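You operate a simulated robot arm through the tools that you are given. There is no shell and no other tool.

You run a simulated robot arm. Do the job below in one go: nothing can be reset, and whatever is moved stays where it is left.

TASK
Open the air valve, drain the trap, set the gauge to 6 bar, open the silo gate and switch on.
Fine: shut the drain valve again; the gate lever goes to its end; leave the damper.

It is judged by the outcome, as a careful person would: the job done as asked, and still so three seconds after it is handed in. It fails if anything else is knocked over, pushed out of place, dropped, spilled or broken.

THE ROBOT
A 7-joint arm with a two-finger parallel gripper, fixed in place. Base frame: the origin is at the foot of the arm, x ahead of it, y to its left, z up. Readings come in mm, degrees, newtons and seconds.
Its first joint turns from -166.0 to 166.0 degrees. Payload 3.43 kg.
The TCP is the grasp point between the finger pads, 30 mm short of the fingertips. In the tool frame z runs along the fingers and y along their closing line. The gripper opens to 94 mm. The fingers are 28 mm wide and 10 mm thick; the gripper's body (50 by 96 mm) begins 55 mm behind the TCP.
Orientation is told as [roll, pitch, yaw] about the base's x, y, z axes, in that order, counted from this pose: with the fingers straight down and closing along the base's y, the tool's x points along the base's -x, its y along +y and its z along -z.

THE INTERFACE
- The arm moves only by the tool send_rows. Its argument "plan" is a list of rows, each an object of numbers (a shift or turn left out is 0, a gripper value left out holds the last): "x", "y", "z": the shift along the base's x, y, z in mm; "rx", "ry", "rz": the turn, a rotation vector about the base's x, y, z in degrees. In form: [{"x": .., "y": .., "z": .., "rx": .., "ry": .., "rz": ..}, ...]. A call has 1 to 20 rows; each row is the pose to reach, as a shift and turn from the pose commanded when the call began. "fingers" is the closure, from 0 (fully open) to 1 (shut), set as the call begins (left out, the last holds). Each row takes 0.2 s and may step no farther than 50 mm and 8.6 degrees from the row before; otherwise, or with a gripper value out of range, the whole call is refused. Where a pose cannot be reached the arm comes as near as it can. A force on the tool above 60 N (or 10 N above the force at the start of the call, whichever is more), or a blocked arm, ends the call early, and 0.2 s more pass. Each finger travels about 45 mm/s and halts on what it meets, pressing with about 41 N; the grip force reading is that of the motor and also rises with nothing between the fingers. The clock runs only during rows and for 0.2 s after the last one: add rows that repeat a pose to give the fingers time. It gives the time, the measured TCP pose, the force on the tool (base axes), the opening and the grip force at its end, in the units of the frame above (readings bear some noise), with the torque about the TCP (base axes, N m) and any sound that the robot's microphone picked up.
- Cameras (640 x 400 px; columns grow to the right, rows downward): "scene" is fixed at [400.4, -500.2, 1779.5]; the picture's right is [0.99, -0.13, 0.00], its down [-0.04, -0.33, -0.94] and it looks along [0.12, 0.93, -0.33] (base axes); focal length 342 px, centre (320, 200). "wrist" rides on the gripper at [76, 14, -102] in the tool frame; the picture's right is [-0.18, 0.98, 0.00], its down [-0.75, -0.14, -0.64] and it looks along [-0.63, -0.12, 0.77] (tool axes); focal length 243 px, centre (320, 200). There is no depth. A picture from a camera that has moved, and an enlarged one, comes with that camera's place and axes in the base frame and with its lens.
- grab_frame(camera): a new picture of that camera. No time passes.
- enlarge(camera, box): a new picture of the part [left, top, right, bottom] of that camera's present view, enlarged. No time passes.
- job_done(): hands the job in; it is judged then, once.

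Nothing tells you positions but the pictures and the camera data. Unless the task says otherwise, let go and move clear before handing in.

The tools are called after "Emit:" as a command line: name --argument value ..., lists and objects as JSON in quotes. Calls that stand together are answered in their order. send_rows: Moves the arm, as the interface text tells. Its arguments: {"type":"object","properties":{"plan":{"type":"array"},"fingers":{"type":"number"}},"required":["plan"]} The other tools are called the same way: grab_frame (camera) takes a picture; enlarge (camera, box) takes an enlarged picture of a part of a camera's view; job_done () hands the job in.

At the start:

```text
time: 0.0
ee_pos: [264.8, 429.6, 1478.9]
orientation: [0.1, 0.0, -0.1]
contact_force: [-1.1, 0.3, -0.3]
torque: [-0.01, 0.02, 0.02]
gripper_width: 94.1
grip_force: 0.1
```

scene: 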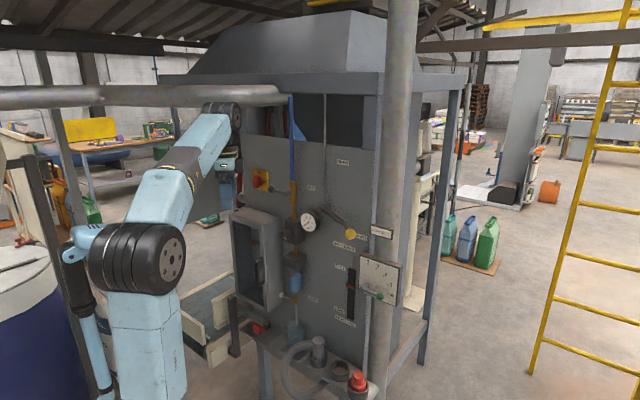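
wrist: 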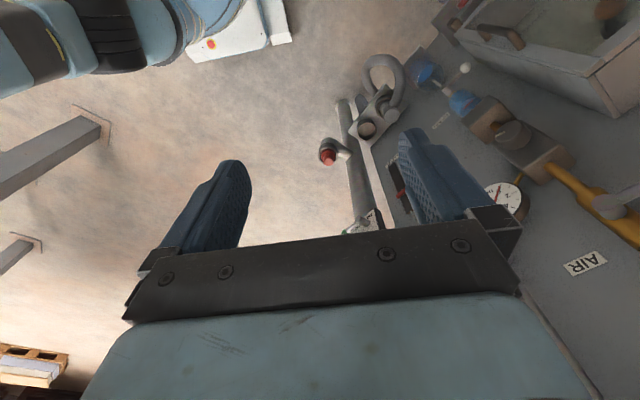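

I see a cabinet panel with an air line (red/yellow valve, gauge, filter with drain), a damper lever, a gate lever slot and a switch box. I'll look closer before moving anything.

Emit:
enlarge --camera "scene" --box '[230, 150, 330, 212]'

Emit:
enlarge --camera "scene" --box '[310, 190, 410, 252]'

Emit:
enlarge --camera "scene" --box '[230, 230, 330, 292]'

Emit:
enlarge --camera "scene" --box '[310, 240, 410, 302]'

Emit:
enlarge --camera "scene" --box '[220, 290, 400, 400]'

Emit:
enlarge --camera "wrist" --box '[320, 0, 640, 200]'

Emit:
enlarge --camera "wrist" --box '[440, 80, 640, 300]'

```text
6.40 times, centred on (280, 181) of scene
camera zoom: at [400.4, -500.2, 1779.5], right [0.99, -0.13, 0.0], down [-0.04, -0.33, -0.94], along [0.12, 0.93, -0.33], focal length 2188 px, centre (576, 322)
```

zoom: 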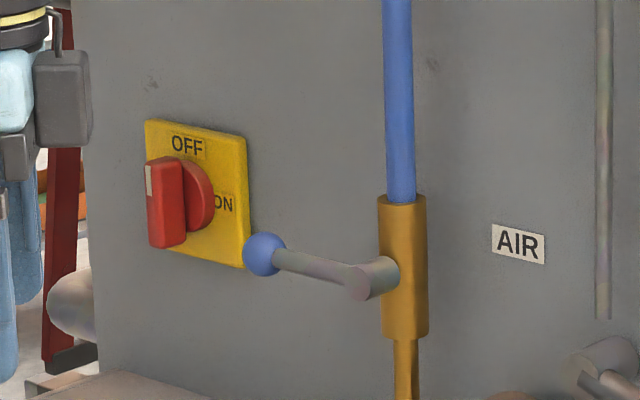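

```text
6.40 times, centred on (360, 221) of scene
camera zoom: at [400.4, -500.2, 1779.5], right [0.99, -0.13, 0.0], down [-0.04, -0.33, -0.94], along [0.12, 0.93, -0.33], focal length 2188 px, centre (64, 66)
```

zoom: 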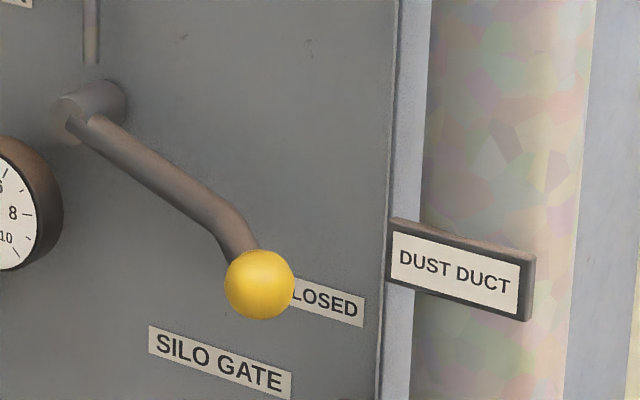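

```text
6.40 times, centred on (280, 261) of scene
camera zoom: at [400.4, -500.2, 1779.5], right [0.99, -0.13, 0.0], down [-0.04, -0.33, -0.94], along [0.12, 0.93, -0.33], focal length 2188 px, centre (576, -190)
```

zoom: 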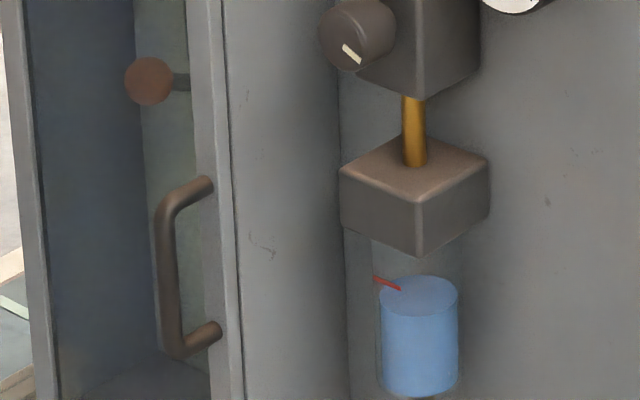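

```text
6.40 times, centred on (360, 271) of scene
camera zoom: at [400.4, -500.2, 1779.5], right [0.99, -0.13, 0.0], down [-0.04, -0.33, -0.94], along [0.12, 0.93, -0.33], focal length 2188 px, centre (64, -254)
```

zoom: 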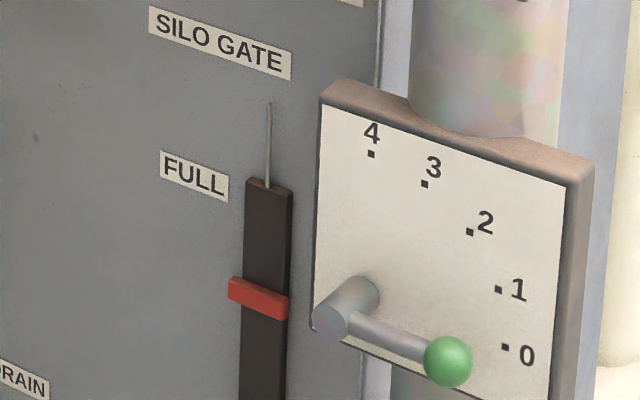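

```text
3.56 times, centred on (310, 345) of scene
camera zoom: at [400.4, -500.2, 1779.5], right [0.99, -0.13, 0.0], down [-0.04, -0.33, -0.94], along [0.12, 0.93, -0.33], focal length 1216 px, centre (356, -316)
```

zoom: 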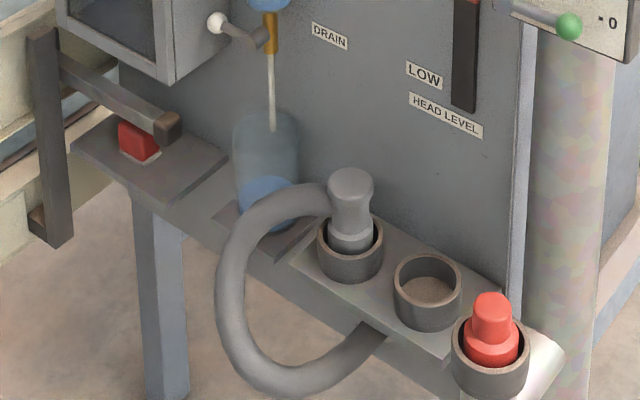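

```text
2.00 times, centred on (480, 100) of wrist
camera zoom: at [189.9, 442.9, 1581.7], right [0.18, 0.98, 0.0], down [0.75, -0.14, 0.64], along [0.63, -0.12, -0.77], focal length 485 px, centre (0, 400)
```

zoom: 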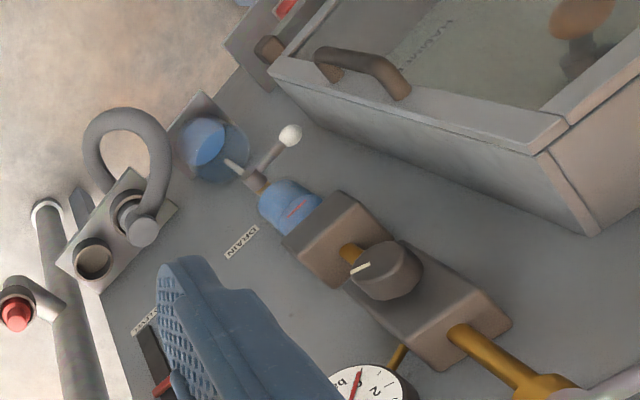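

```text
1.82 times, centred on (540, 190) of wrist
camera zoom: at [189.9, 442.9, 1581.7], right [0.18, 0.98, 0.0], down [0.75, -0.14, 0.64], along [0.63, -0.12, -0.77], focal length 441 px, centre (-80, 218)
```

zoom: 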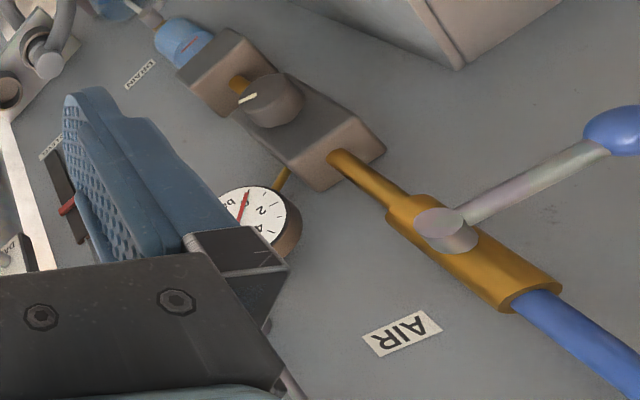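

Both cameras agree on the layout. The panel is a vertical plane about 0.89 m from the base and faces it along roughly (-0.73, -0.68). The air hub is near (432, 735, 1371) and the drain hub near (448, 740, 887), both with levers horizontal, meaning closed. I'll turn the tool to face the panel while still clear of it, then look again.

Emit:
send_rows --plan '[{"rz": 7.2}, {"rz": 14.4}, {"rz": 21.6}, {"rz": 28.8}, {"rz": 36}, {"rz": 43}]' --fingers 1

Emit:
send_rows --plan '[{"rx": 5.1, "ry": -5.475}, {"rx": 10.2, "ry": -10.95}, {"rx": 15.3, "ry": -16.425}, {"rx": 20.4, "ry": -21.9}, {"rx": 25.5, "ry": -27.375}, {"rx": 30.6, "ry": -32.85}, {"rx": 35.7, "ry": -38.325}, {"rx": 40.8, "ry": -43.8}, {"rx": 45.9, "ry": -49.275}, {"rx": 51, "ry": -54.75}, {"rx": 56.1, "ry": -60.225}, {"rx": 61.4, "ry": -65.8}]'

Emit:
grab_frame --camera "scene"

Emit:
grab_frame --camera "wrist"

```text
time: 1.4
ee_pos: [266.5, 428.2, 1479.0]
orientation: [0.0, 0.0, 43.2]
contact_force: [-0.1, 0.2, -0.7]
torque: [0.0, 0.0, -0.02]
gripper_width: 0.0
grip_force: 25.4
```

```text
time: 4.0
ee_pos: [270.7, 426.1, 1480.7]
orientation: [101.5, -89.6, -58.7]
contact_force: [-0.6, -0.5, 0.4]
torque: [-0.02, 0.0, 0.04]
gripper_width: 0.0
grip_force: 33.2
```

```text
taken
```

scene: 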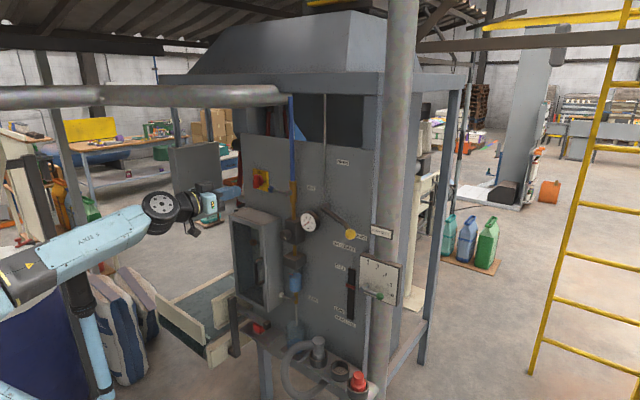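

```text
taken
camera wrist: at [185.3, 368.0, 1405.2], right [-0.67, 0.72, 0.19], down [-0.37, -0.54, 0.75], along [0.65, 0.43, 0.63], focal length 243 px, centre (320, 200)
```

wrist: 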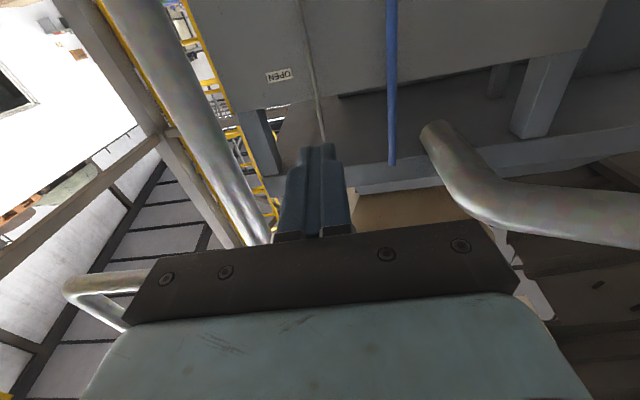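

The arm faces the panel now, but the wrist camera is looking up. I'll tilt the tool down about 39° and lower it so the wrist camera sees the whole panel square-on.

Emit:
send_rows --plan '[{"rx": -5.3, "ry": 5.7, "z": -35}, {"rx": -10.6, "ry": 11.4, "z": -70}, {"rx": -15.9, "ry": 17.1, "z": -105}, {"rx": -21.2, "ry": 22.8, "z": -140}, {"rx": -26.5, "ry": 28.5, "z": -175}, {"z": -210, "rx": -26.5, "ry": 28.5}, {"z": -240, "rx": -26.5, "ry": 28.5}, {"z": -240, "rx": -26.5, "ry": 28.5}]'

Emit:
grab_frame --camera "wrist"

Emit:
grab_frame --camera "scene"

```text
time: 5.8
ee_pos: [265.3, 429.6, 1238.9]
orientation: [0.1, -51.0, 42.9]
contact_force: [-0.1, 0.1, 0.0]
torque: [0.01, 0.01, -0.03]
gripper_width: 0.1
grip_force: 33.3
```

```text
taken
camera wrist: at [162.3, 351.3, 1243.9], right [-0.59, 0.8, 0.14], down [0.08, -0.12, 0.99], along [0.81, 0.59, 0.01], focal length 243 px, centre (320, 200)
```

wrist: 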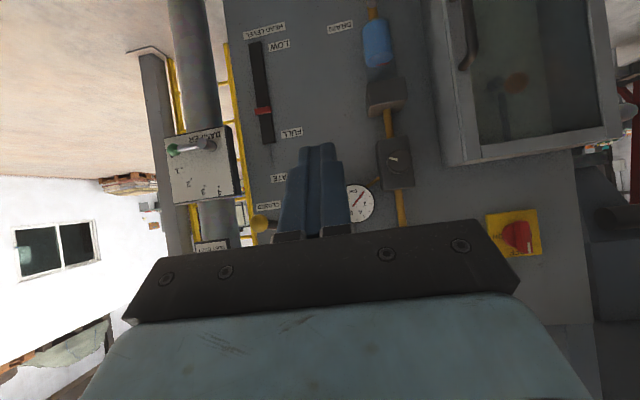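

```text
taken
```

scene: 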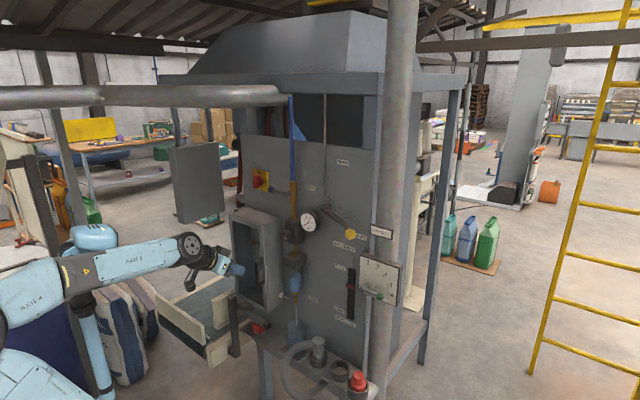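

Emit:
enlarge --camera "wrist" --box '[320, 100, 480, 250]'

Emit:
enlarge --camera "wrist" --box '[320, 0, 480, 120]'

Emit:
enlarge --camera "wrist" --box '[430, 0, 640, 130]'

Emit:
enlarge --camera "scene" --box '[285, 140, 385, 202]'

Emit:
enlarge --camera "scene" --box '[225, 195, 325, 257]'

Emit:
enlarge --camera "scene" --box '[255, 255, 335, 335]'

```text
2.67 times, centred on (400, 175) of wrist
camera zoom: at [162.3, 351.3, 1243.9], right [-0.59, 0.8, 0.14], down [0.08, -0.12, 0.99], along [0.81, 0.59, 0.01], focal length 647 px, centre (107, 267)
```

zoom: 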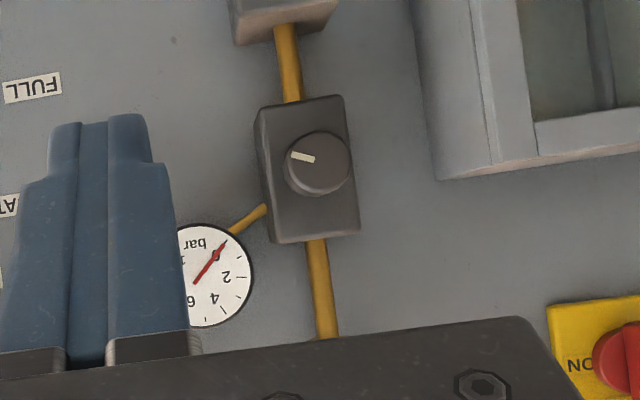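

```text
3.33 times, centred on (400, 60) of wrist
camera zoom: at [162.3, 351.3, 1243.9], right [-0.59, 0.8, 0.14], down [0.08, -0.12, 0.99], along [0.81, 0.59, 0.01], focal length 809 px, centre (53, 667)
```

zoom: 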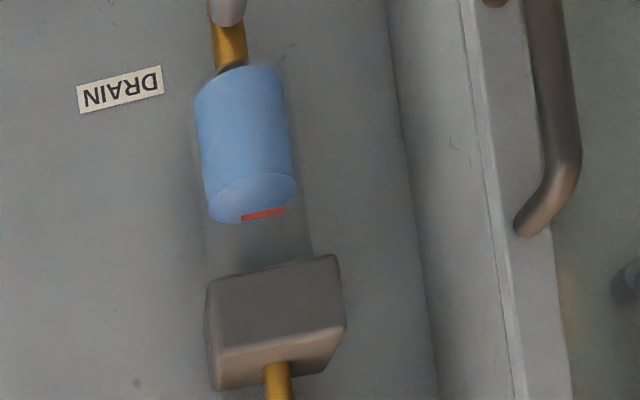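

```text
3.05 times, centred on (535, 65) of wrist
camera zoom: at [162.3, 351.3, 1243.9], right [-0.59, 0.8, 0.14], down [0.08, -0.12, 0.99], along [0.81, 0.59, 0.01], focal length 739 px, centre (-335, 611)
```

zoom: 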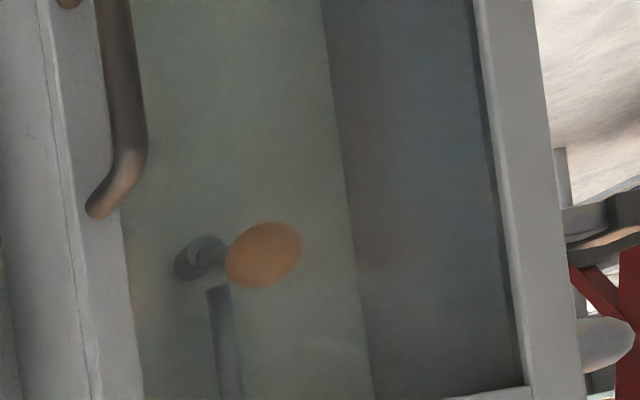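

```text
6.40 times, centred on (335, 171) of scene
camera zoom: at [400.4, -500.2, 1779.5], right [0.99, -0.13, 0.0], down [-0.04, -0.33, -0.94], along [0.12, 0.93, -0.33], focal length 2188 px, centre (224, 386)
```

zoom: 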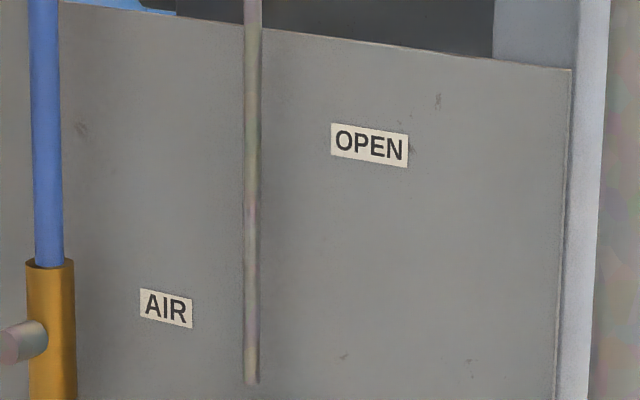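

```text
6.40 times, centred on (275, 226) of scene
camera zoom: at [400.4, -500.2, 1779.5], right [0.99, -0.13, 0.0], down [-0.04, -0.33, -0.94], along [0.12, 0.93, -0.33], focal length 2188 px, centre (608, 34)
```

zoom: 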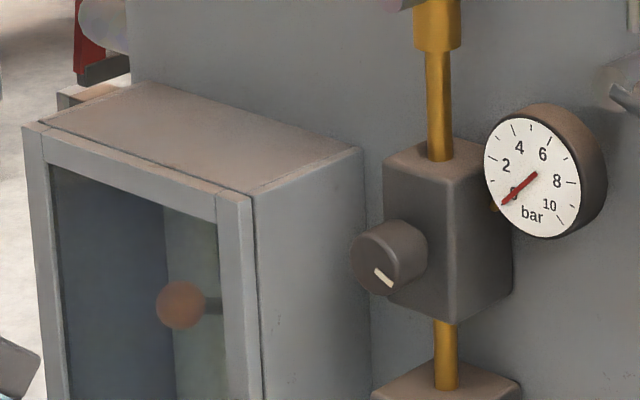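

```text
5.00 times, centred on (295, 295) of scene
camera zoom: at [400.4, -500.2, 1779.5], right [0.99, -0.13, 0.0], down [-0.04, -0.33, -0.94], along [0.12, 0.93, -0.33], focal length 1710 px, centre (445, -275)
```

zoom: 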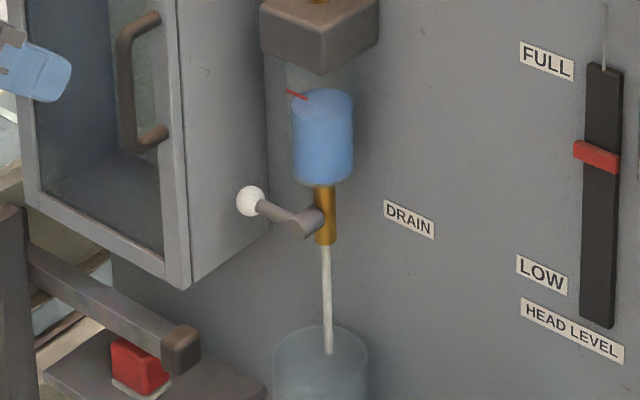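

The drain trap, regulator, gauge (0 bar) and gate labels are all clear now: CLOSED is lower right, OPEN is upper right. I'll level the tool and bring the closed fingers just above the blue air-valve lever at p≈-298, standing off from the panel.

Emit:
send_rows --plan '[{"rx": 5.3, "ry": -5.7, "z": 34}, {"rx": 10.6, "ry": -11.4, "z": 68}, {"rx": 15.9, "ry": -17.1, "z": 102}, {"rx": 21.2, "ry": -22.8, "z": 136}, {"rx": 26.5, "ry": -28.5, "z": 167}, {"rx": 26.5, "ry": -28.5, "x": 6, "y": 43, "z": 167}, {"rx": 26.5, "ry": -28.5, "x": 12, "y": 86, "z": 167}, {"rx": 26.5, "ry": -28.5, "x": 18, "y": 129, "z": 167}, {"rx": 26.5, "ry": -28.5, "x": 24, "y": 172, "z": 167}, {"rx": 26.5, "ry": -28.5, "x": 30, "y": 215, "z": 167}, {"rx": 26.5, "ry": -28.5, "x": 37.6, "y": 260.3, "z": 167}, {"rx": 26.5, "ry": -28.5, "x": 37.6, "y": 260.3, "z": 167}]'

Emit:
grab_frame --camera "wrist"

Emit:
grab_frame --camera "scene"

Emit:
enlarge --camera "scene" --box '[220, 140, 340, 215]'

```text
time: 7.6
ee_pos: [344.6, 469.6, 1476.3]
orientation: [130.2, -82.4, -93.8]
contact_force: [0.2, 1.7, -0.9]
torque: [0.0, -0.07, -0.11]
gripper_width: 0.0
grip_force: 32.5
stopped in row 9: the arm was blocked; the commanded pose is now the measured one
```

```text
taken
camera wrist: at [254.5, 430.0, 1395.2], right [-0.58, 0.76, 0.28], down [-0.44, -0.59, 0.68], along [0.68, 0.27, 0.68], focal length 243 px, centre (320, 200)
```

wrist: 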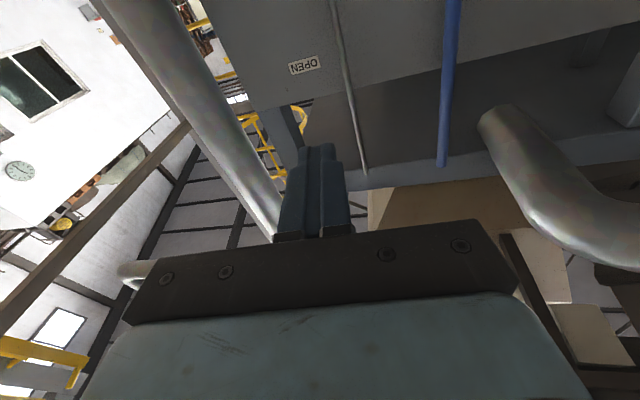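

```text
taken
```

scene: 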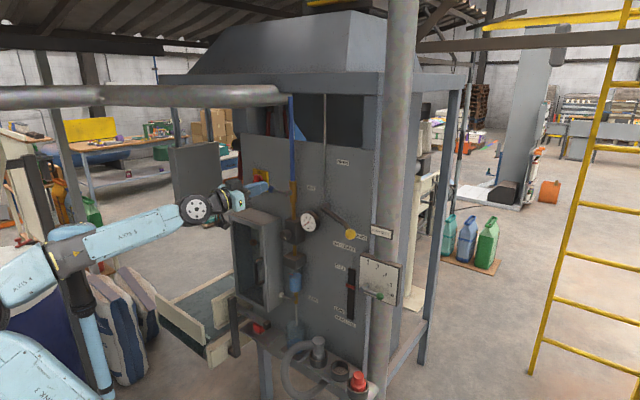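

```text
5.33 times, centred on (280, 178) of scene
camera zoom: at [400.4, -500.2, 1779.5], right [0.99, -0.13, 0.0], down [-0.04, -0.33, -0.94], along [0.12, 0.93, -0.33], focal length 1824 px, centre (533, 320)
```

zoom: 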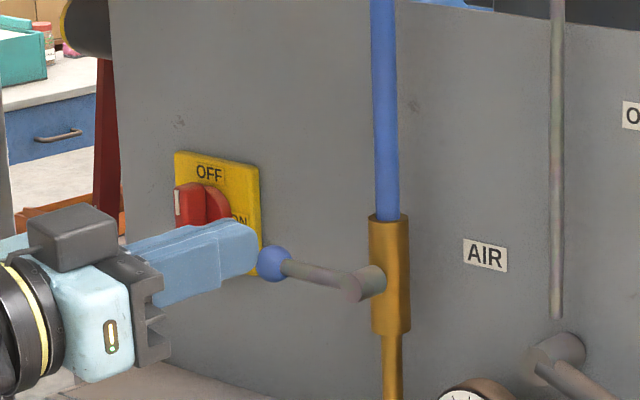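

The arm stopped well off its path with almost no tool force, so this looks like a joint limit or an awkward wrist posture rather than contact. I'll level the tool from here and advance slowly to find out where it stops following.

Emit:
send_rows --plan '[{"rx": -3.8, "ry": 0, "rz": 3.3}, {"rx": -7.6, "ry": 0.1, "rz": 6.7}, {"rx": -7.6, "ry": 0.1, "rz": 6.7}]'

Emit:
send_rows --plan '[{"x": -10, "y": 20, "z": -10}, {"x": -20, "y": 40, "z": -20}, {"x": -30, "y": 60, "z": -30}, {"x": -30, "y": 60, "z": -30}]'

Emit:
grab_frame --camera "scene"

```text
time: 8.4
ee_pos: [339.0, 472.6, 1478.9]
orientation: [-106.3, -89.6, 149.9]
contact_force: [0.2, 0.0, 0.4]
torque: [0.0, -0.01, 0.0]
gripper_width: 0.0
grip_force: 32.7
```

```text
time: 9.4
ee_pos: [318.6, 526.6, 1448.4]
orientation: [80.8, -89.7, -37.9]
contact_force: [0.0, -0.7, -0.6]
torque: [0.01, -0.01, 0.01]
gripper_width: 0.0
grip_force: 33.4
```

```text
taken
```

scene: 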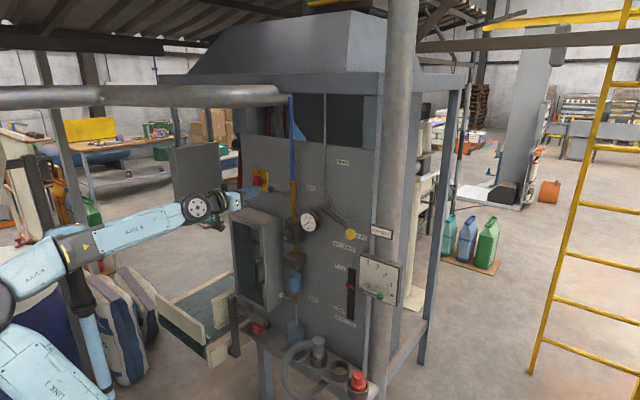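

It follows at slower speed with no contact, so I'll continue slowly to the standoff above the air lever.

Emit:
send_rows --plan '[{"x": 0, "y": 20, "z": -6}, {"x": -1, "y": 40, "z": -12}, {"x": -2, "y": 60, "z": -18}, {"x": -3, "y": 80, "z": -24}, {"x": -4, "y": 100, "z": -30}, {"x": -5, "y": 120, "z": -36}, {"x": -6, "y": 140, "z": -40}, {"x": -6, "y": 160, "z": -42}, {"x": -6, "y": 160, "z": -42}]'

Emit:
grab_frame --camera "wrist"

Emit:
enlarge --camera "scene" --box '[220, 140, 340, 215]'

```text
time: 10.3
ee_pos: [338.0, 528.4, 1493.3]
orientation: [128.4, -83.3, -87.8]
contact_force: [-0.7, 0.2, -0.1]
torque: [0.01, -0.01, -0.05]
gripper_width: 0.1
grip_force: 33.1
stopped in row 4: the arm was blocked; the commanded pose is now the measured one
```

```text
taken
camera wrist: at [250.7, 481.5, 1411.8], right [-0.64, 0.72, 0.27], down [-0.39, -0.61, 0.69], along [0.66, 0.33, 0.67], focal length 243 px, centre (320, 200)
```

wrist: 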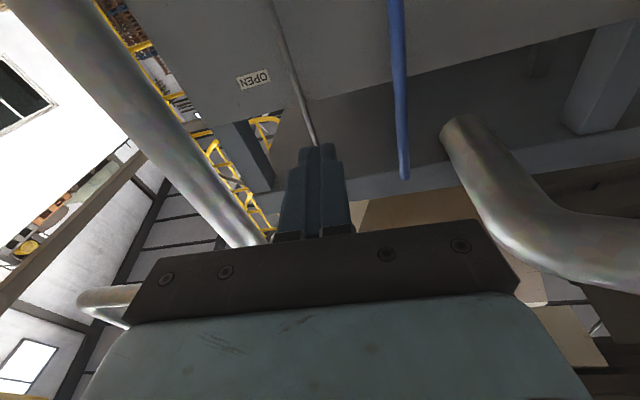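

```text
5.33 times, centred on (280, 178) of scene
camera zoom: at [400.4, -500.2, 1779.5], right [0.99, -0.13, 0.0], down [-0.04, -0.33, -0.94], along [0.12, 0.93, -0.33], focal length 1824 px, centre (533, 320)
```

zoom: 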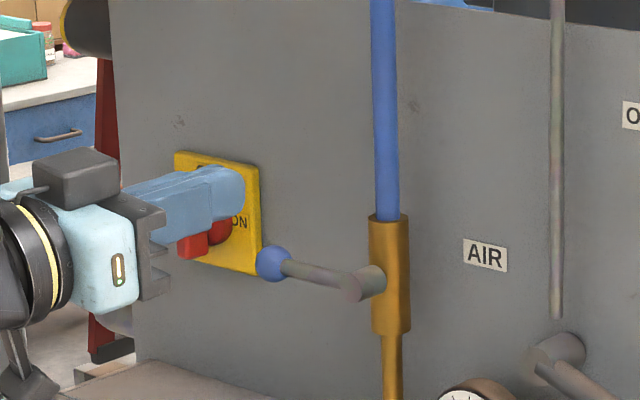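

It was blocked at the same place again, with no tool force. I'll look at the arm's posture and its surroundings to see what stops it.

Emit:
enlarge --camera "scene" --box '[0, 160, 260, 400]'

```text
1.67 times, centred on (130, 280) of scene
camera zoom: at [400.4, -500.2, 1779.5], right [0.99, -0.13, 0.0], down [-0.04, -0.33, -0.94], along [0.12, 0.93, -0.33], focal length 570 px, centre (637, 67)
```

zoom: 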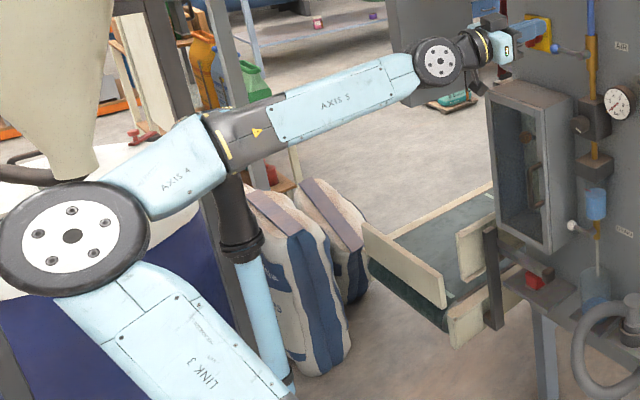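

Emit:
grab_frame --camera "scene"

Emit:
enlarge --camera "scene" --box '[0, 100, 160, 400]'

```text
taken
```

scene: 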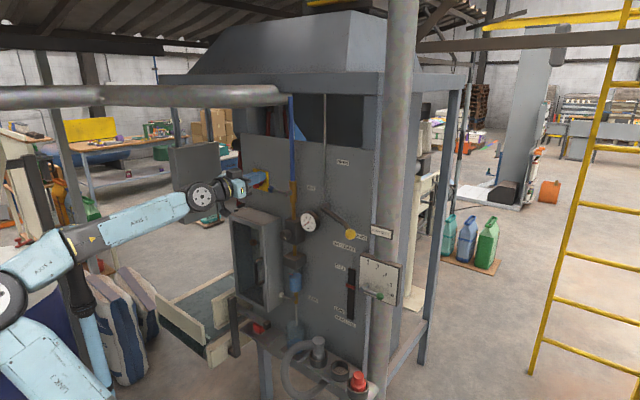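

```text
1.33 times, centred on (80, 250) of scene
camera zoom: at [400.4, -500.2, 1779.5], right [0.99, -0.13, 0.0], down [-0.04, -0.33, -0.94], along [0.12, 0.93, -0.33], focal length 456 px, centre (640, 133)
```

zoom: 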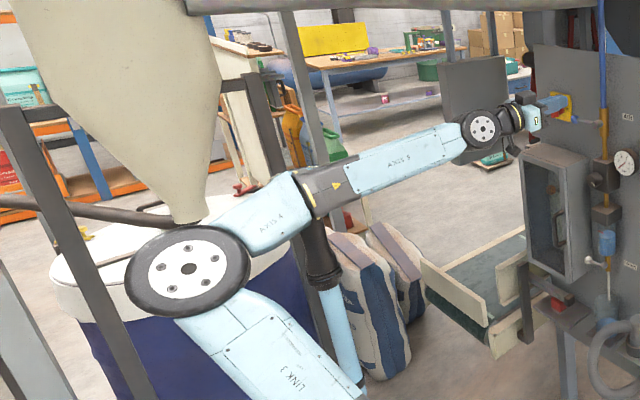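

The hopper and drum are far behind, so nothing near the arm is blocking it. It looks like a wrist roll limit. I'll level the tool, roll it +90° about its own axis at a safe distance, and then advance again.

Emit:
send_rows --plan '[{"rx": -6.7, "ry": -0.4, "rz": 2.3}, {"rx": -6.7, "ry": -0.4, "rz": 2.3}]'

Emit:
send_rows --plan '[{"rx": 5.85, "ry": 5.456}, {"rx": 11.7, "ry": 10.91}, {"rx": 17.55, "ry": 16.37}, {"rx": 23.4, "ry": 21.82}, {"rx": 29.26, "ry": 27.28}, {"rx": 35.1, "ry": 32.74}, {"rx": 40.96, "ry": 38.19}, {"rx": 46.8, "ry": 43.65}, {"rx": 52.66, "ry": 49.1}, {"rx": 58.5, "ry": 54.56}, {"rx": 65.8, "ry": 61.4}, {"rx": 65.8, "ry": 61.4}]'

Emit:
grab_frame --camera "wrist"

Emit:
enlarge --camera "scene" --box '[0, 100, 160, 400]'

```text
time: 10.9
ee_pos: [335.7, 531.0, 1491.8]
orientation: [-90.3, -89.8, 133.4]
contact_force: [0.6, -0.7, -0.4]
torque: [-0.02, -0.01, 0.03]
gripper_width: 0.0
grip_force: 33.4
```

```text
refused: row 11 steps farther than a row can; nothing moved
```

```text
taken
camera wrist: at [251.8, 469.7, 1416.8], right [-0.67, 0.72, 0.18], down [-0.37, -0.54, 0.75], along [0.64, 0.44, 0.63], focal length 243 px, centre (320, 200)
```

wrist: 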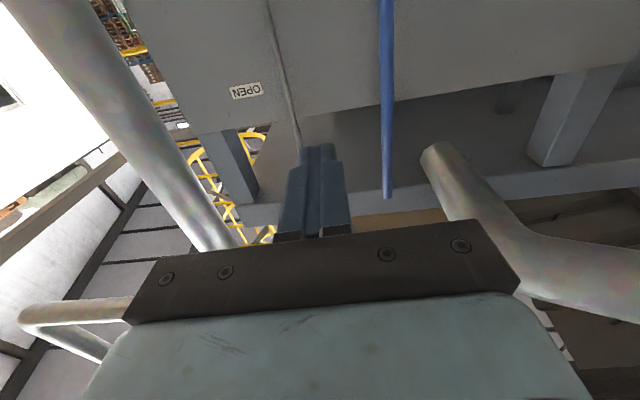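

```text
1.33 times, centred on (80, 250) of scene
camera zoom: at [400.4, -500.2, 1779.5], right [0.99, -0.13, 0.0], down [-0.04, -0.33, -0.94], along [0.12, 0.93, -0.33], focal length 456 px, centre (640, 133)
```

zoom: 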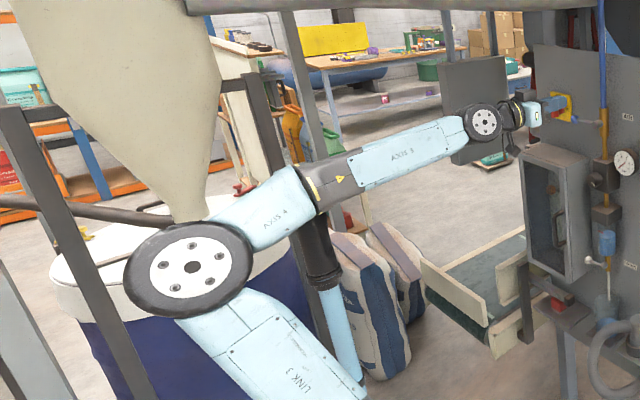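

Emit:
send_rows --plan '[{"rx": 5.99, "ry": 5.58}, {"rx": 11.97, "ry": 11.16}, {"rx": 17.95, "ry": 16.74}, {"rx": 23.94, "ry": 22.32}, {"rx": 29.92, "ry": 27.9}, {"rx": 35.9, "ry": 33.48}, {"rx": 41.9, "ry": 39.06}, {"rx": 47.87, "ry": 44.64}, {"rx": 53.86, "ry": 50.2}, {"rx": 59.84, "ry": 55.8}, {"rx": 65.8, "ry": 61.4}, {"rx": 65.8, "ry": 61.4}]'

Emit:
grab_frame --camera "wrist"

Emit:
enlarge --camera "scene" --box '[0, 100, 160, 400]'

```text
time: 13.5
ee_pos: [335.4, 530.1, 1493.9]
orientation: [90.3, 0.0, -47.2]
contact_force: [-1.1, 0.6, 0.3]
torque: [0.02, -0.02, 0.0]
gripper_width: 0.0
grip_force: 32.9
```

```text
taken
camera wrist: at [208.0, 515.7, 1508.3], right [0.12, -0.14, 0.98], down [0.04, -0.99, -0.14], along [0.99, 0.06, -0.11], focal length 243 px, centre (320, 200)
```

wrist: 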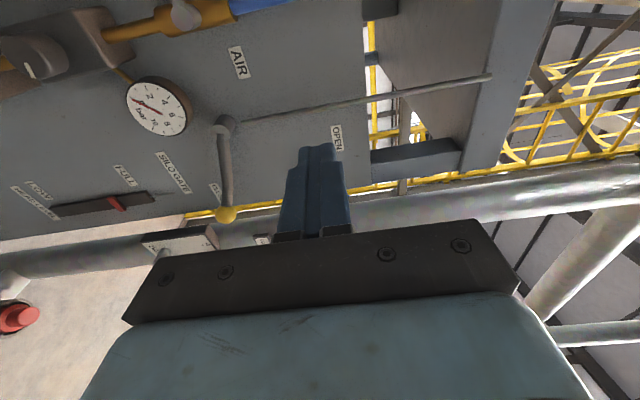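

```text
1.33 times, centred on (80, 250) of scene
camera zoom: at [400.4, -500.2, 1779.5], right [0.99, -0.13, 0.0], down [-0.04, -0.33, -0.94], along [0.12, 0.93, -0.33], focal length 456 px, centre (640, 133)
```

zoom: 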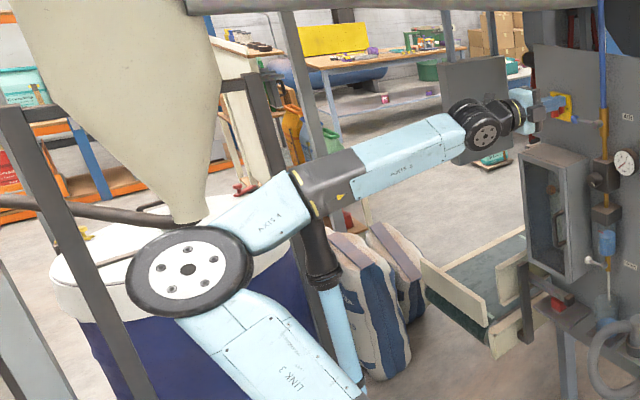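

The roll worked. Now I'll advance to the standoff above the air lever, slowly.

Emit:
send_rows --plan '[{"x": -5, "y": 20, "z": -8}, {"x": -10, "y": 40, "z": -16}, {"x": -15, "y": 60, "z": -24}, {"x": -20, "y": 80, "z": -32}, {"x": -25, "y": 100, "z": -40}, {"x": -29, "y": 120, "z": -50}, {"x": -32, "y": 140, "z": -60}, {"x": -32.5, "y": 160, "z": -74}, {"x": -32.5, "y": 160, "z": -74}]'

Emit:
grab_frame --camera "wrist"

Emit:
enlarge --camera "scene" --box '[220, 140, 340, 215]'

```text
time: 14.3
ee_pos: [352.0, 502.8, 1549.1]
orientation: [95.8, 6.0, -50.4]
contact_force: [-0.9, 1.6, 0.0]
torque: [0.03, -0.04, -0.11]
gripper_width: 0.0
grip_force: 32.8
stopped in row 4: the arm was blocked; the commanded pose is now the measured one
```

```text
taken
camera wrist: at [224.0, 493.6, 1561.8], right [0.11, -0.28, 0.95], down [-0.02, -0.96, -0.28], along [0.99, 0.01, -0.11], focal length 243 px, centre (320, 200)
```

wrist: 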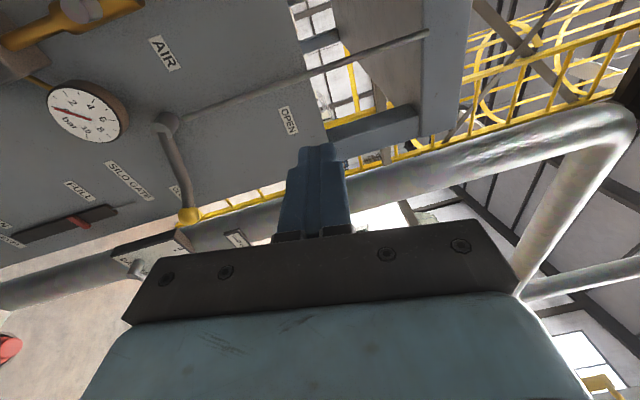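

```text
5.33 times, centred on (280, 178) of scene
camera zoom: at [400.4, -500.2, 1779.5], right [0.99, -0.13, 0.0], down [-0.04, -0.33, -0.94], along [0.12, 0.93, -0.33], focal length 1824 px, centre (533, 320)
```

zoom: 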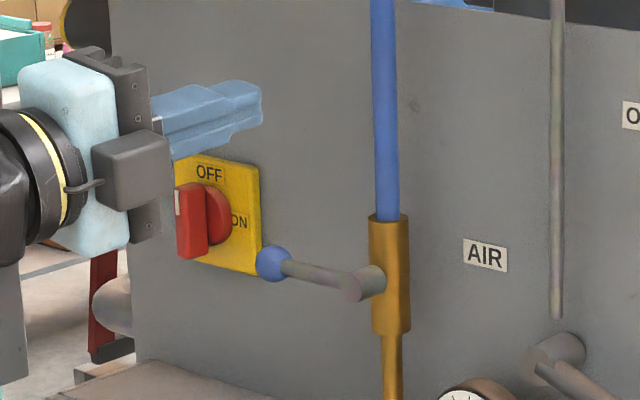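

It was blocked again at the same y. A vertical light-blue and black post stands just behind the forearm in the scene view, and the forearm may be touching it, so I'll look closely before moving further.

Emit:
enlarge --camera "scene" --box '[30, 180, 200, 400]'

Emit:
enlarge --camera "scene" --box '[-200, 100, 200, 700]'

Emit:
enlarge --camera "wrist" --box '[-300, -300, 940, 500]'

```text
1.82 times, centred on (115, 290) of scene
camera zoom: at [400.4, -500.2, 1779.5], right [0.99, -0.13, 0.0], down [-0.04, -0.33, -0.94], along [0.12, 0.93, -0.33], focal length 622 px, centre (693, 36)
```

zoom: 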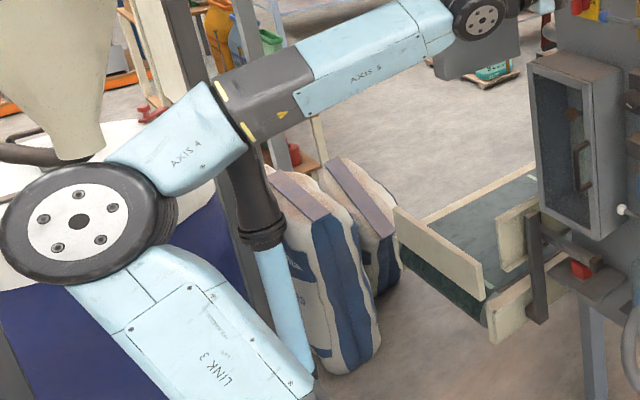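

```text
refused: -200 is not a number from 0 to 640
```

```text
refused: -300 is not a number from 0 to 640
```

The arm is deflected upward each time, which suggests the forearm touches the top of that post, or some other obstacle hidden behind it. I'll back off to the right and then use the cameras to locate the post properly.

Emit:
send_rows --plan '[{"x": 20, "y": -25, "z": 5}, {"x": 40, "y": -50, "z": 10}, {"x": 60, "y": -75, "z": 15}, {"x": 80, "y": -100, "z": 20}, {"x": 100, "y": -125, "z": 20}, {"x": 120, "y": -150, "z": 20}, {"x": 120, "y": -150, "z": 20}]'

Emit:
grab_frame --camera "scene"

Emit:
enlarge --camera "scene" --box '[0, 160, 200, 400]'

```text
time: 15.9
ee_pos: [468.5, 356.5, 1566.6]
orientation: [95.6, 5.5, -50.3]
contact_force: [-0.1, 0.1, -0.5]
torque: [0.03, 0.0, 0.02]
gripper_width: 0.0
grip_force: 32.6
```

```text
taken
```

scene: 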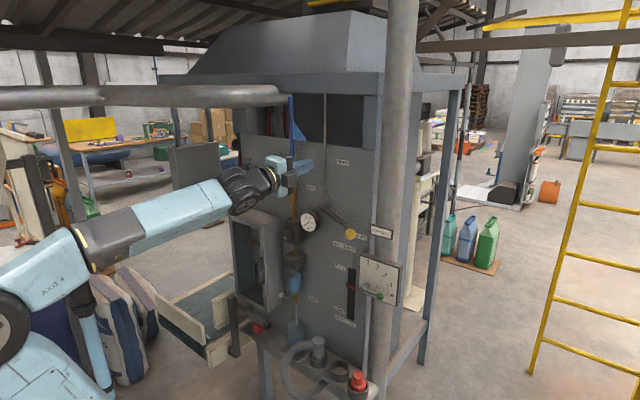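

```text
1.67 times, centred on (100, 280) of scene
camera zoom: at [400.4, -500.2, 1779.5], right [0.99, -0.13, 0.0], down [-0.04, -0.33, -0.94], along [0.12, 0.93, -0.33], focal length 570 px, centre (687, 67)
```

zoom: 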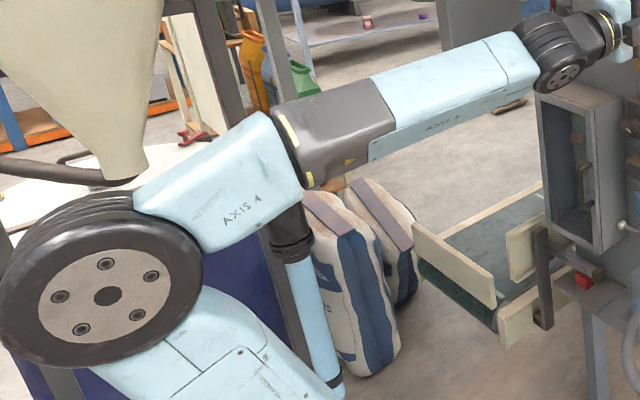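

Emit:
send_rows --plan '[{"rx": -5.99, "ry": -5.58}, {"rx": -11.97, "ry": -11.16}, {"rx": -17.95, "ry": -16.74}, {"rx": -23.94, "ry": -22.32}, {"rx": -29.92, "ry": -27.9}, {"rx": -35.9, "ry": -33.48}, {"rx": -41.9, "ry": -39.06}, {"rx": -47.87, "ry": -44.64}, {"rx": -53.86, "ry": -50.2}, {"rx": -59.84, "ry": -55.8}, {"rx": -65.8, "ry": -61.4}, {"rx": -71.8, "ry": -67}, {"rx": -77.8, "ry": -72.6}, {"rx": -83.8, "ry": -78.2}, {"rx": -89.8, "ry": -83.8}, {"rx": -95.8, "ry": -89.4}, {"rx": -101.8, "ry": -95}, {"rx": -107.8, "ry": -100.6}, {"rx": -113.8, "ry": -106.2}, {"rx": -119.8, "ry": -111.8}]'

Emit:
send_rows --plan '[{"rz": 8}, {"rz": 16}, {"rz": 24}, {"rz": 32}, {"rz": 40}]'

Emit:
grab_frame --camera "wrist"

Emit:
grab_frame --camera "scene"

```text
time: 20.1
ee_pos: [469.5, 355.5, 1567.1]
orientation: [-85.3, -21.5, 136.6]
contact_force: [-0.4, 0.4, -0.3]
torque: [-0.02, 0.01, 0.02]
gripper_width: 0.0
grip_force: 32.6
```

```text
time: 21.3
ee_pos: [468.0, 357.4, 1564.5]
orientation: [-85.2, -21.5, 176.8]
contact_force: [-1.3, 0.9, -0.1]
torque: [-0.01, -0.01, -0.11]
gripper_width: 0.0
grip_force: 33.0
```

```text
taken
camera wrist: at [530.4, 250.7, 1533.0], right [-0.53, -0.05, -0.84], down [-0.66, -0.59, 0.46], along [-0.52, 0.81, 0.28], focal length 243 px, centre (320, 200)
```

wrist: 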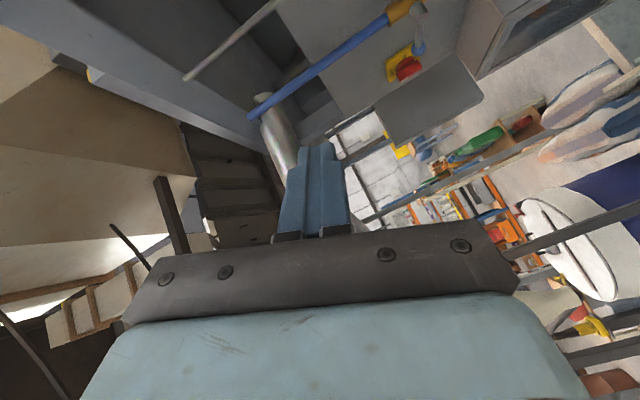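

```text
taken
```

scene: 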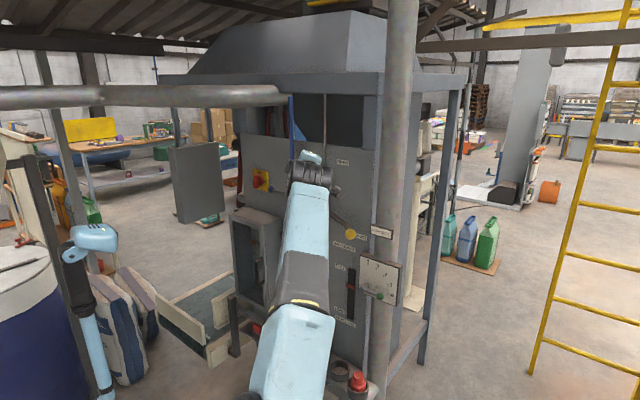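

The post is exposed now. I'll zoom in on it.

Emit:
enlarge --camera "scene" --box '[30, 200, 190, 400]'

Emit:
enlarge --camera "scene" --box '[50, 210, 130, 260]'

Emit:
enlarge --camera "scene" --box '[140, 120, 260, 240]'

Emit:
enlarge --camera "wrist" --box '[330, 0, 640, 200]'

```text
2.00 times, centred on (110, 300) of scene
camera zoom: at [400.4, -500.2, 1779.5], right [0.99, -0.13, 0.0], down [-0.04, -0.33, -0.94], along [0.12, 0.93, -0.33], focal length 684 px, centre (740, 0)
```

zoom: 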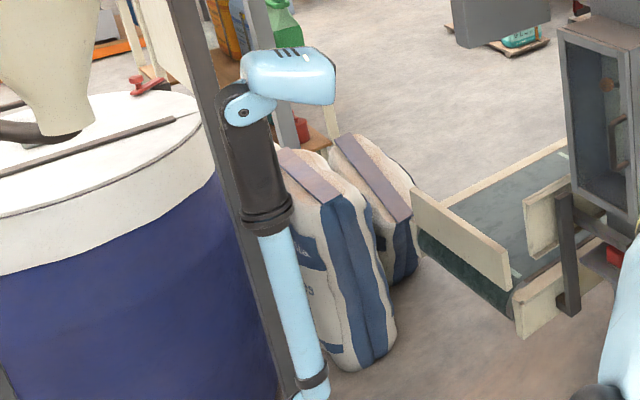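

```text
8.00 times, centred on (90, 235) of scene
camera zoom: at [400.4, -500.2, 1779.5], right [0.99, -0.13, 0.0], down [-0.04, -0.33, -0.94], along [0.12, 0.93, -0.33], focal length 2736 px, centre (2160, -80)
```

zoom: 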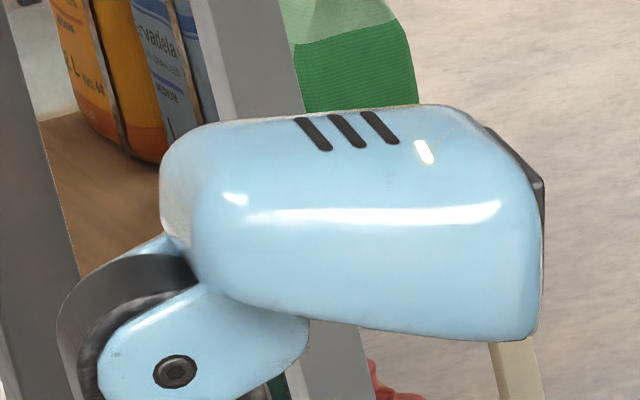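

```text
3.33 times, centred on (200, 180) of scene
camera zoom: at [400.4, -500.2, 1779.5], right [0.99, -0.13, 0.0], down [-0.04, -0.33, -0.94], along [0.12, 0.93, -0.33], focal length 1140 px, centre (720, 267)
```

zoom: 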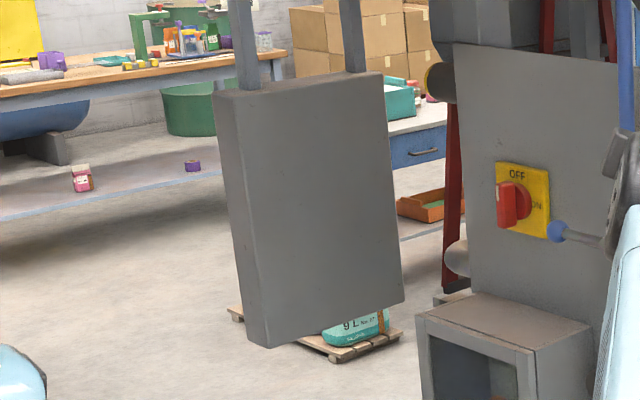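

```text
2.00 times, centred on (485, 100) of wrist
camera zoom: at [530.4, 250.7, 1533.0], right [-0.53, -0.05, -0.84], down [-0.66, -0.59, 0.46], along [-0.52, 0.81, 0.28], focal length 485 px, centre (-10, 400)
```

zoom: 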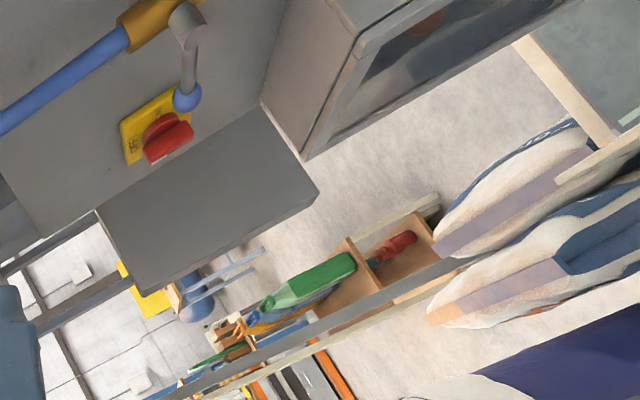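

It's a small camera head on a mast, standing behind the forearm's path. From here on I'll keep the arm to its right by pointing the tool more toward +y (azimuth about 70°) when working on the left of the panel. I'll reorient and go slowly to a standoff in front of the air lever.

Emit:
send_rows --plan '[{"rx": 0.1, "ry": -5.5, "rz": -4.3}, {"rx": 0.2, "ry": -11, "rz": -8.6}, {"rx": 0.3, "ry": -16.5, "rz": -13}, {"rx": 0.4, "ry": -22, "rz": -17.3}, {"rx": 0.4, "ry": -22, "rz": -17.3}]'

Emit:
send_rows --plan '[{"x": -10, "y": 20, "z": -12}, {"x": -20, "y": 40, "z": -24}, {"x": -30, "y": 60, "z": -36}, {"x": -40, "y": 80, "z": -48}, {"x": -50, "y": 105, "z": -60}, {"x": -60, "y": 130, "z": -72}, {"x": -60, "y": 130, "z": -72}]'

Emit:
grab_frame --camera "scene"

Emit:
grab_frame --camera "wrist"

```text
time: 22.5
ee_pos: [467.7, 355.8, 1566.0]
orientation: [-90.2, -0.1, 160.1]
contact_force: [0.8, -0.2, -0.6]
torque: [-0.02, 0.02, 0.0]
gripper_width: 0.0
grip_force: 33.3
```

```text
time: 24.1
ee_pos: [409.5, 485.5, 1495.7]
orientation: [-90.2, -0.2, 160.1]
contact_force: [-0.3, -0.4, -0.8]
torque: [0.0, 0.01, 0.02]
gripper_width: 0.4
grip_force: 33.1
```

```text
taken
```

scene: 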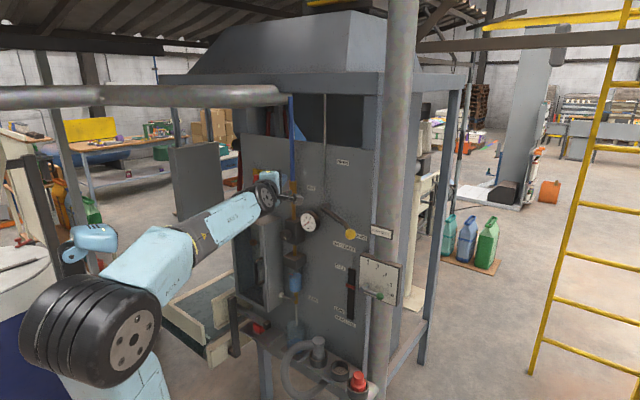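

```text
taken
camera wrist: at [446.2, 362.3, 1480.3], right [-0.18, 0.07, -0.98], down [-0.93, -0.35, 0.14], along [-0.33, 0.94, 0.12], focal length 243 px, centre (320, 200)
```

wrist: 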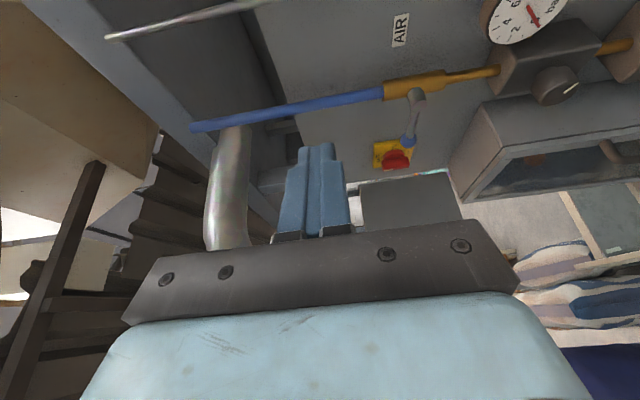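

The arm follows well in this posture and clears the mast. I'll continue to the standoff.

Emit:
send_rows --plan '[{"x": -9, "y": 20, "z": -12}, {"x": -19, "y": 40, "z": -24}, {"x": -28, "y": 60, "z": -37}, {"x": -38, "y": 80, "z": -49}, {"x": -47, "y": 100, "z": -61}, {"x": -57, "y": 120, "z": -74}, {"x": -66, "y": 138, "z": -86}, {"x": -66, "y": 138, "z": -86}]'

Emit:
grab_frame --camera "scene"

Emit:
enlarge --camera "scene" --box '[220, 140, 340, 215]'

Emit:
grab_frame --camera "wrist"

```text
time: 25.9
ee_pos: [343.2, 625.5, 1408.7]
orientation: [-90.1, -0.1, 160.1]
contact_force: [0.9, 0.0, 0.2]
torque: [-0.03, -0.01, -0.01]
gripper_width: 0.1
grip_force: 33.2
```

```text
taken
```

scene: 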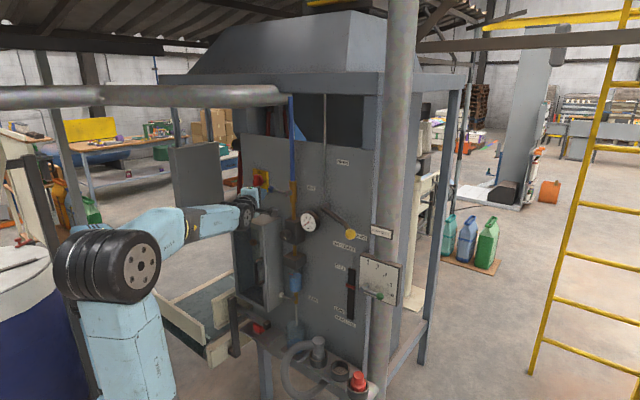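

```text
5.33 times, centred on (280, 178) of scene
camera zoom: at [400.4, -500.2, 1779.5], right [0.99, -0.13, 0.0], down [-0.04, -0.33, -0.94], along [0.12, 0.93, -0.33], focal length 1824 px, centre (533, 320)
```

zoom: 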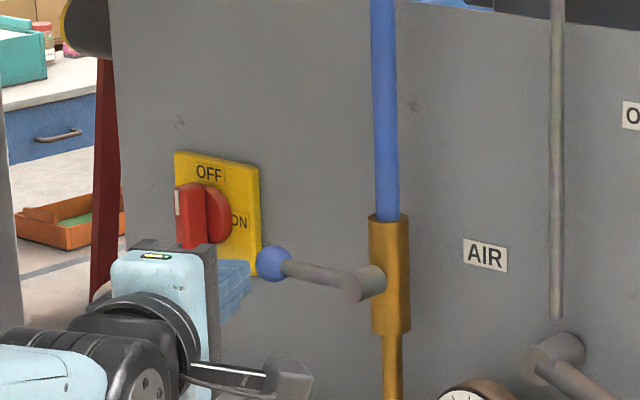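

```text
taken
camera wrist: at [379.9, 501.2, 1394.0], right [-0.18, 0.07, -0.98], down [-0.93, -0.35, 0.14], along [-0.33, 0.94, 0.12], focal length 243 px, centre (320, 200)
```

wrist: 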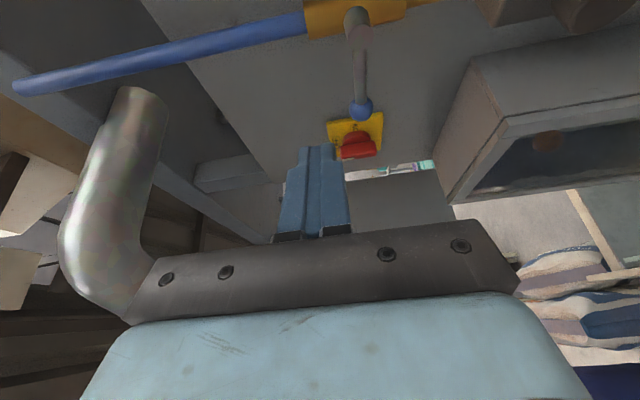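

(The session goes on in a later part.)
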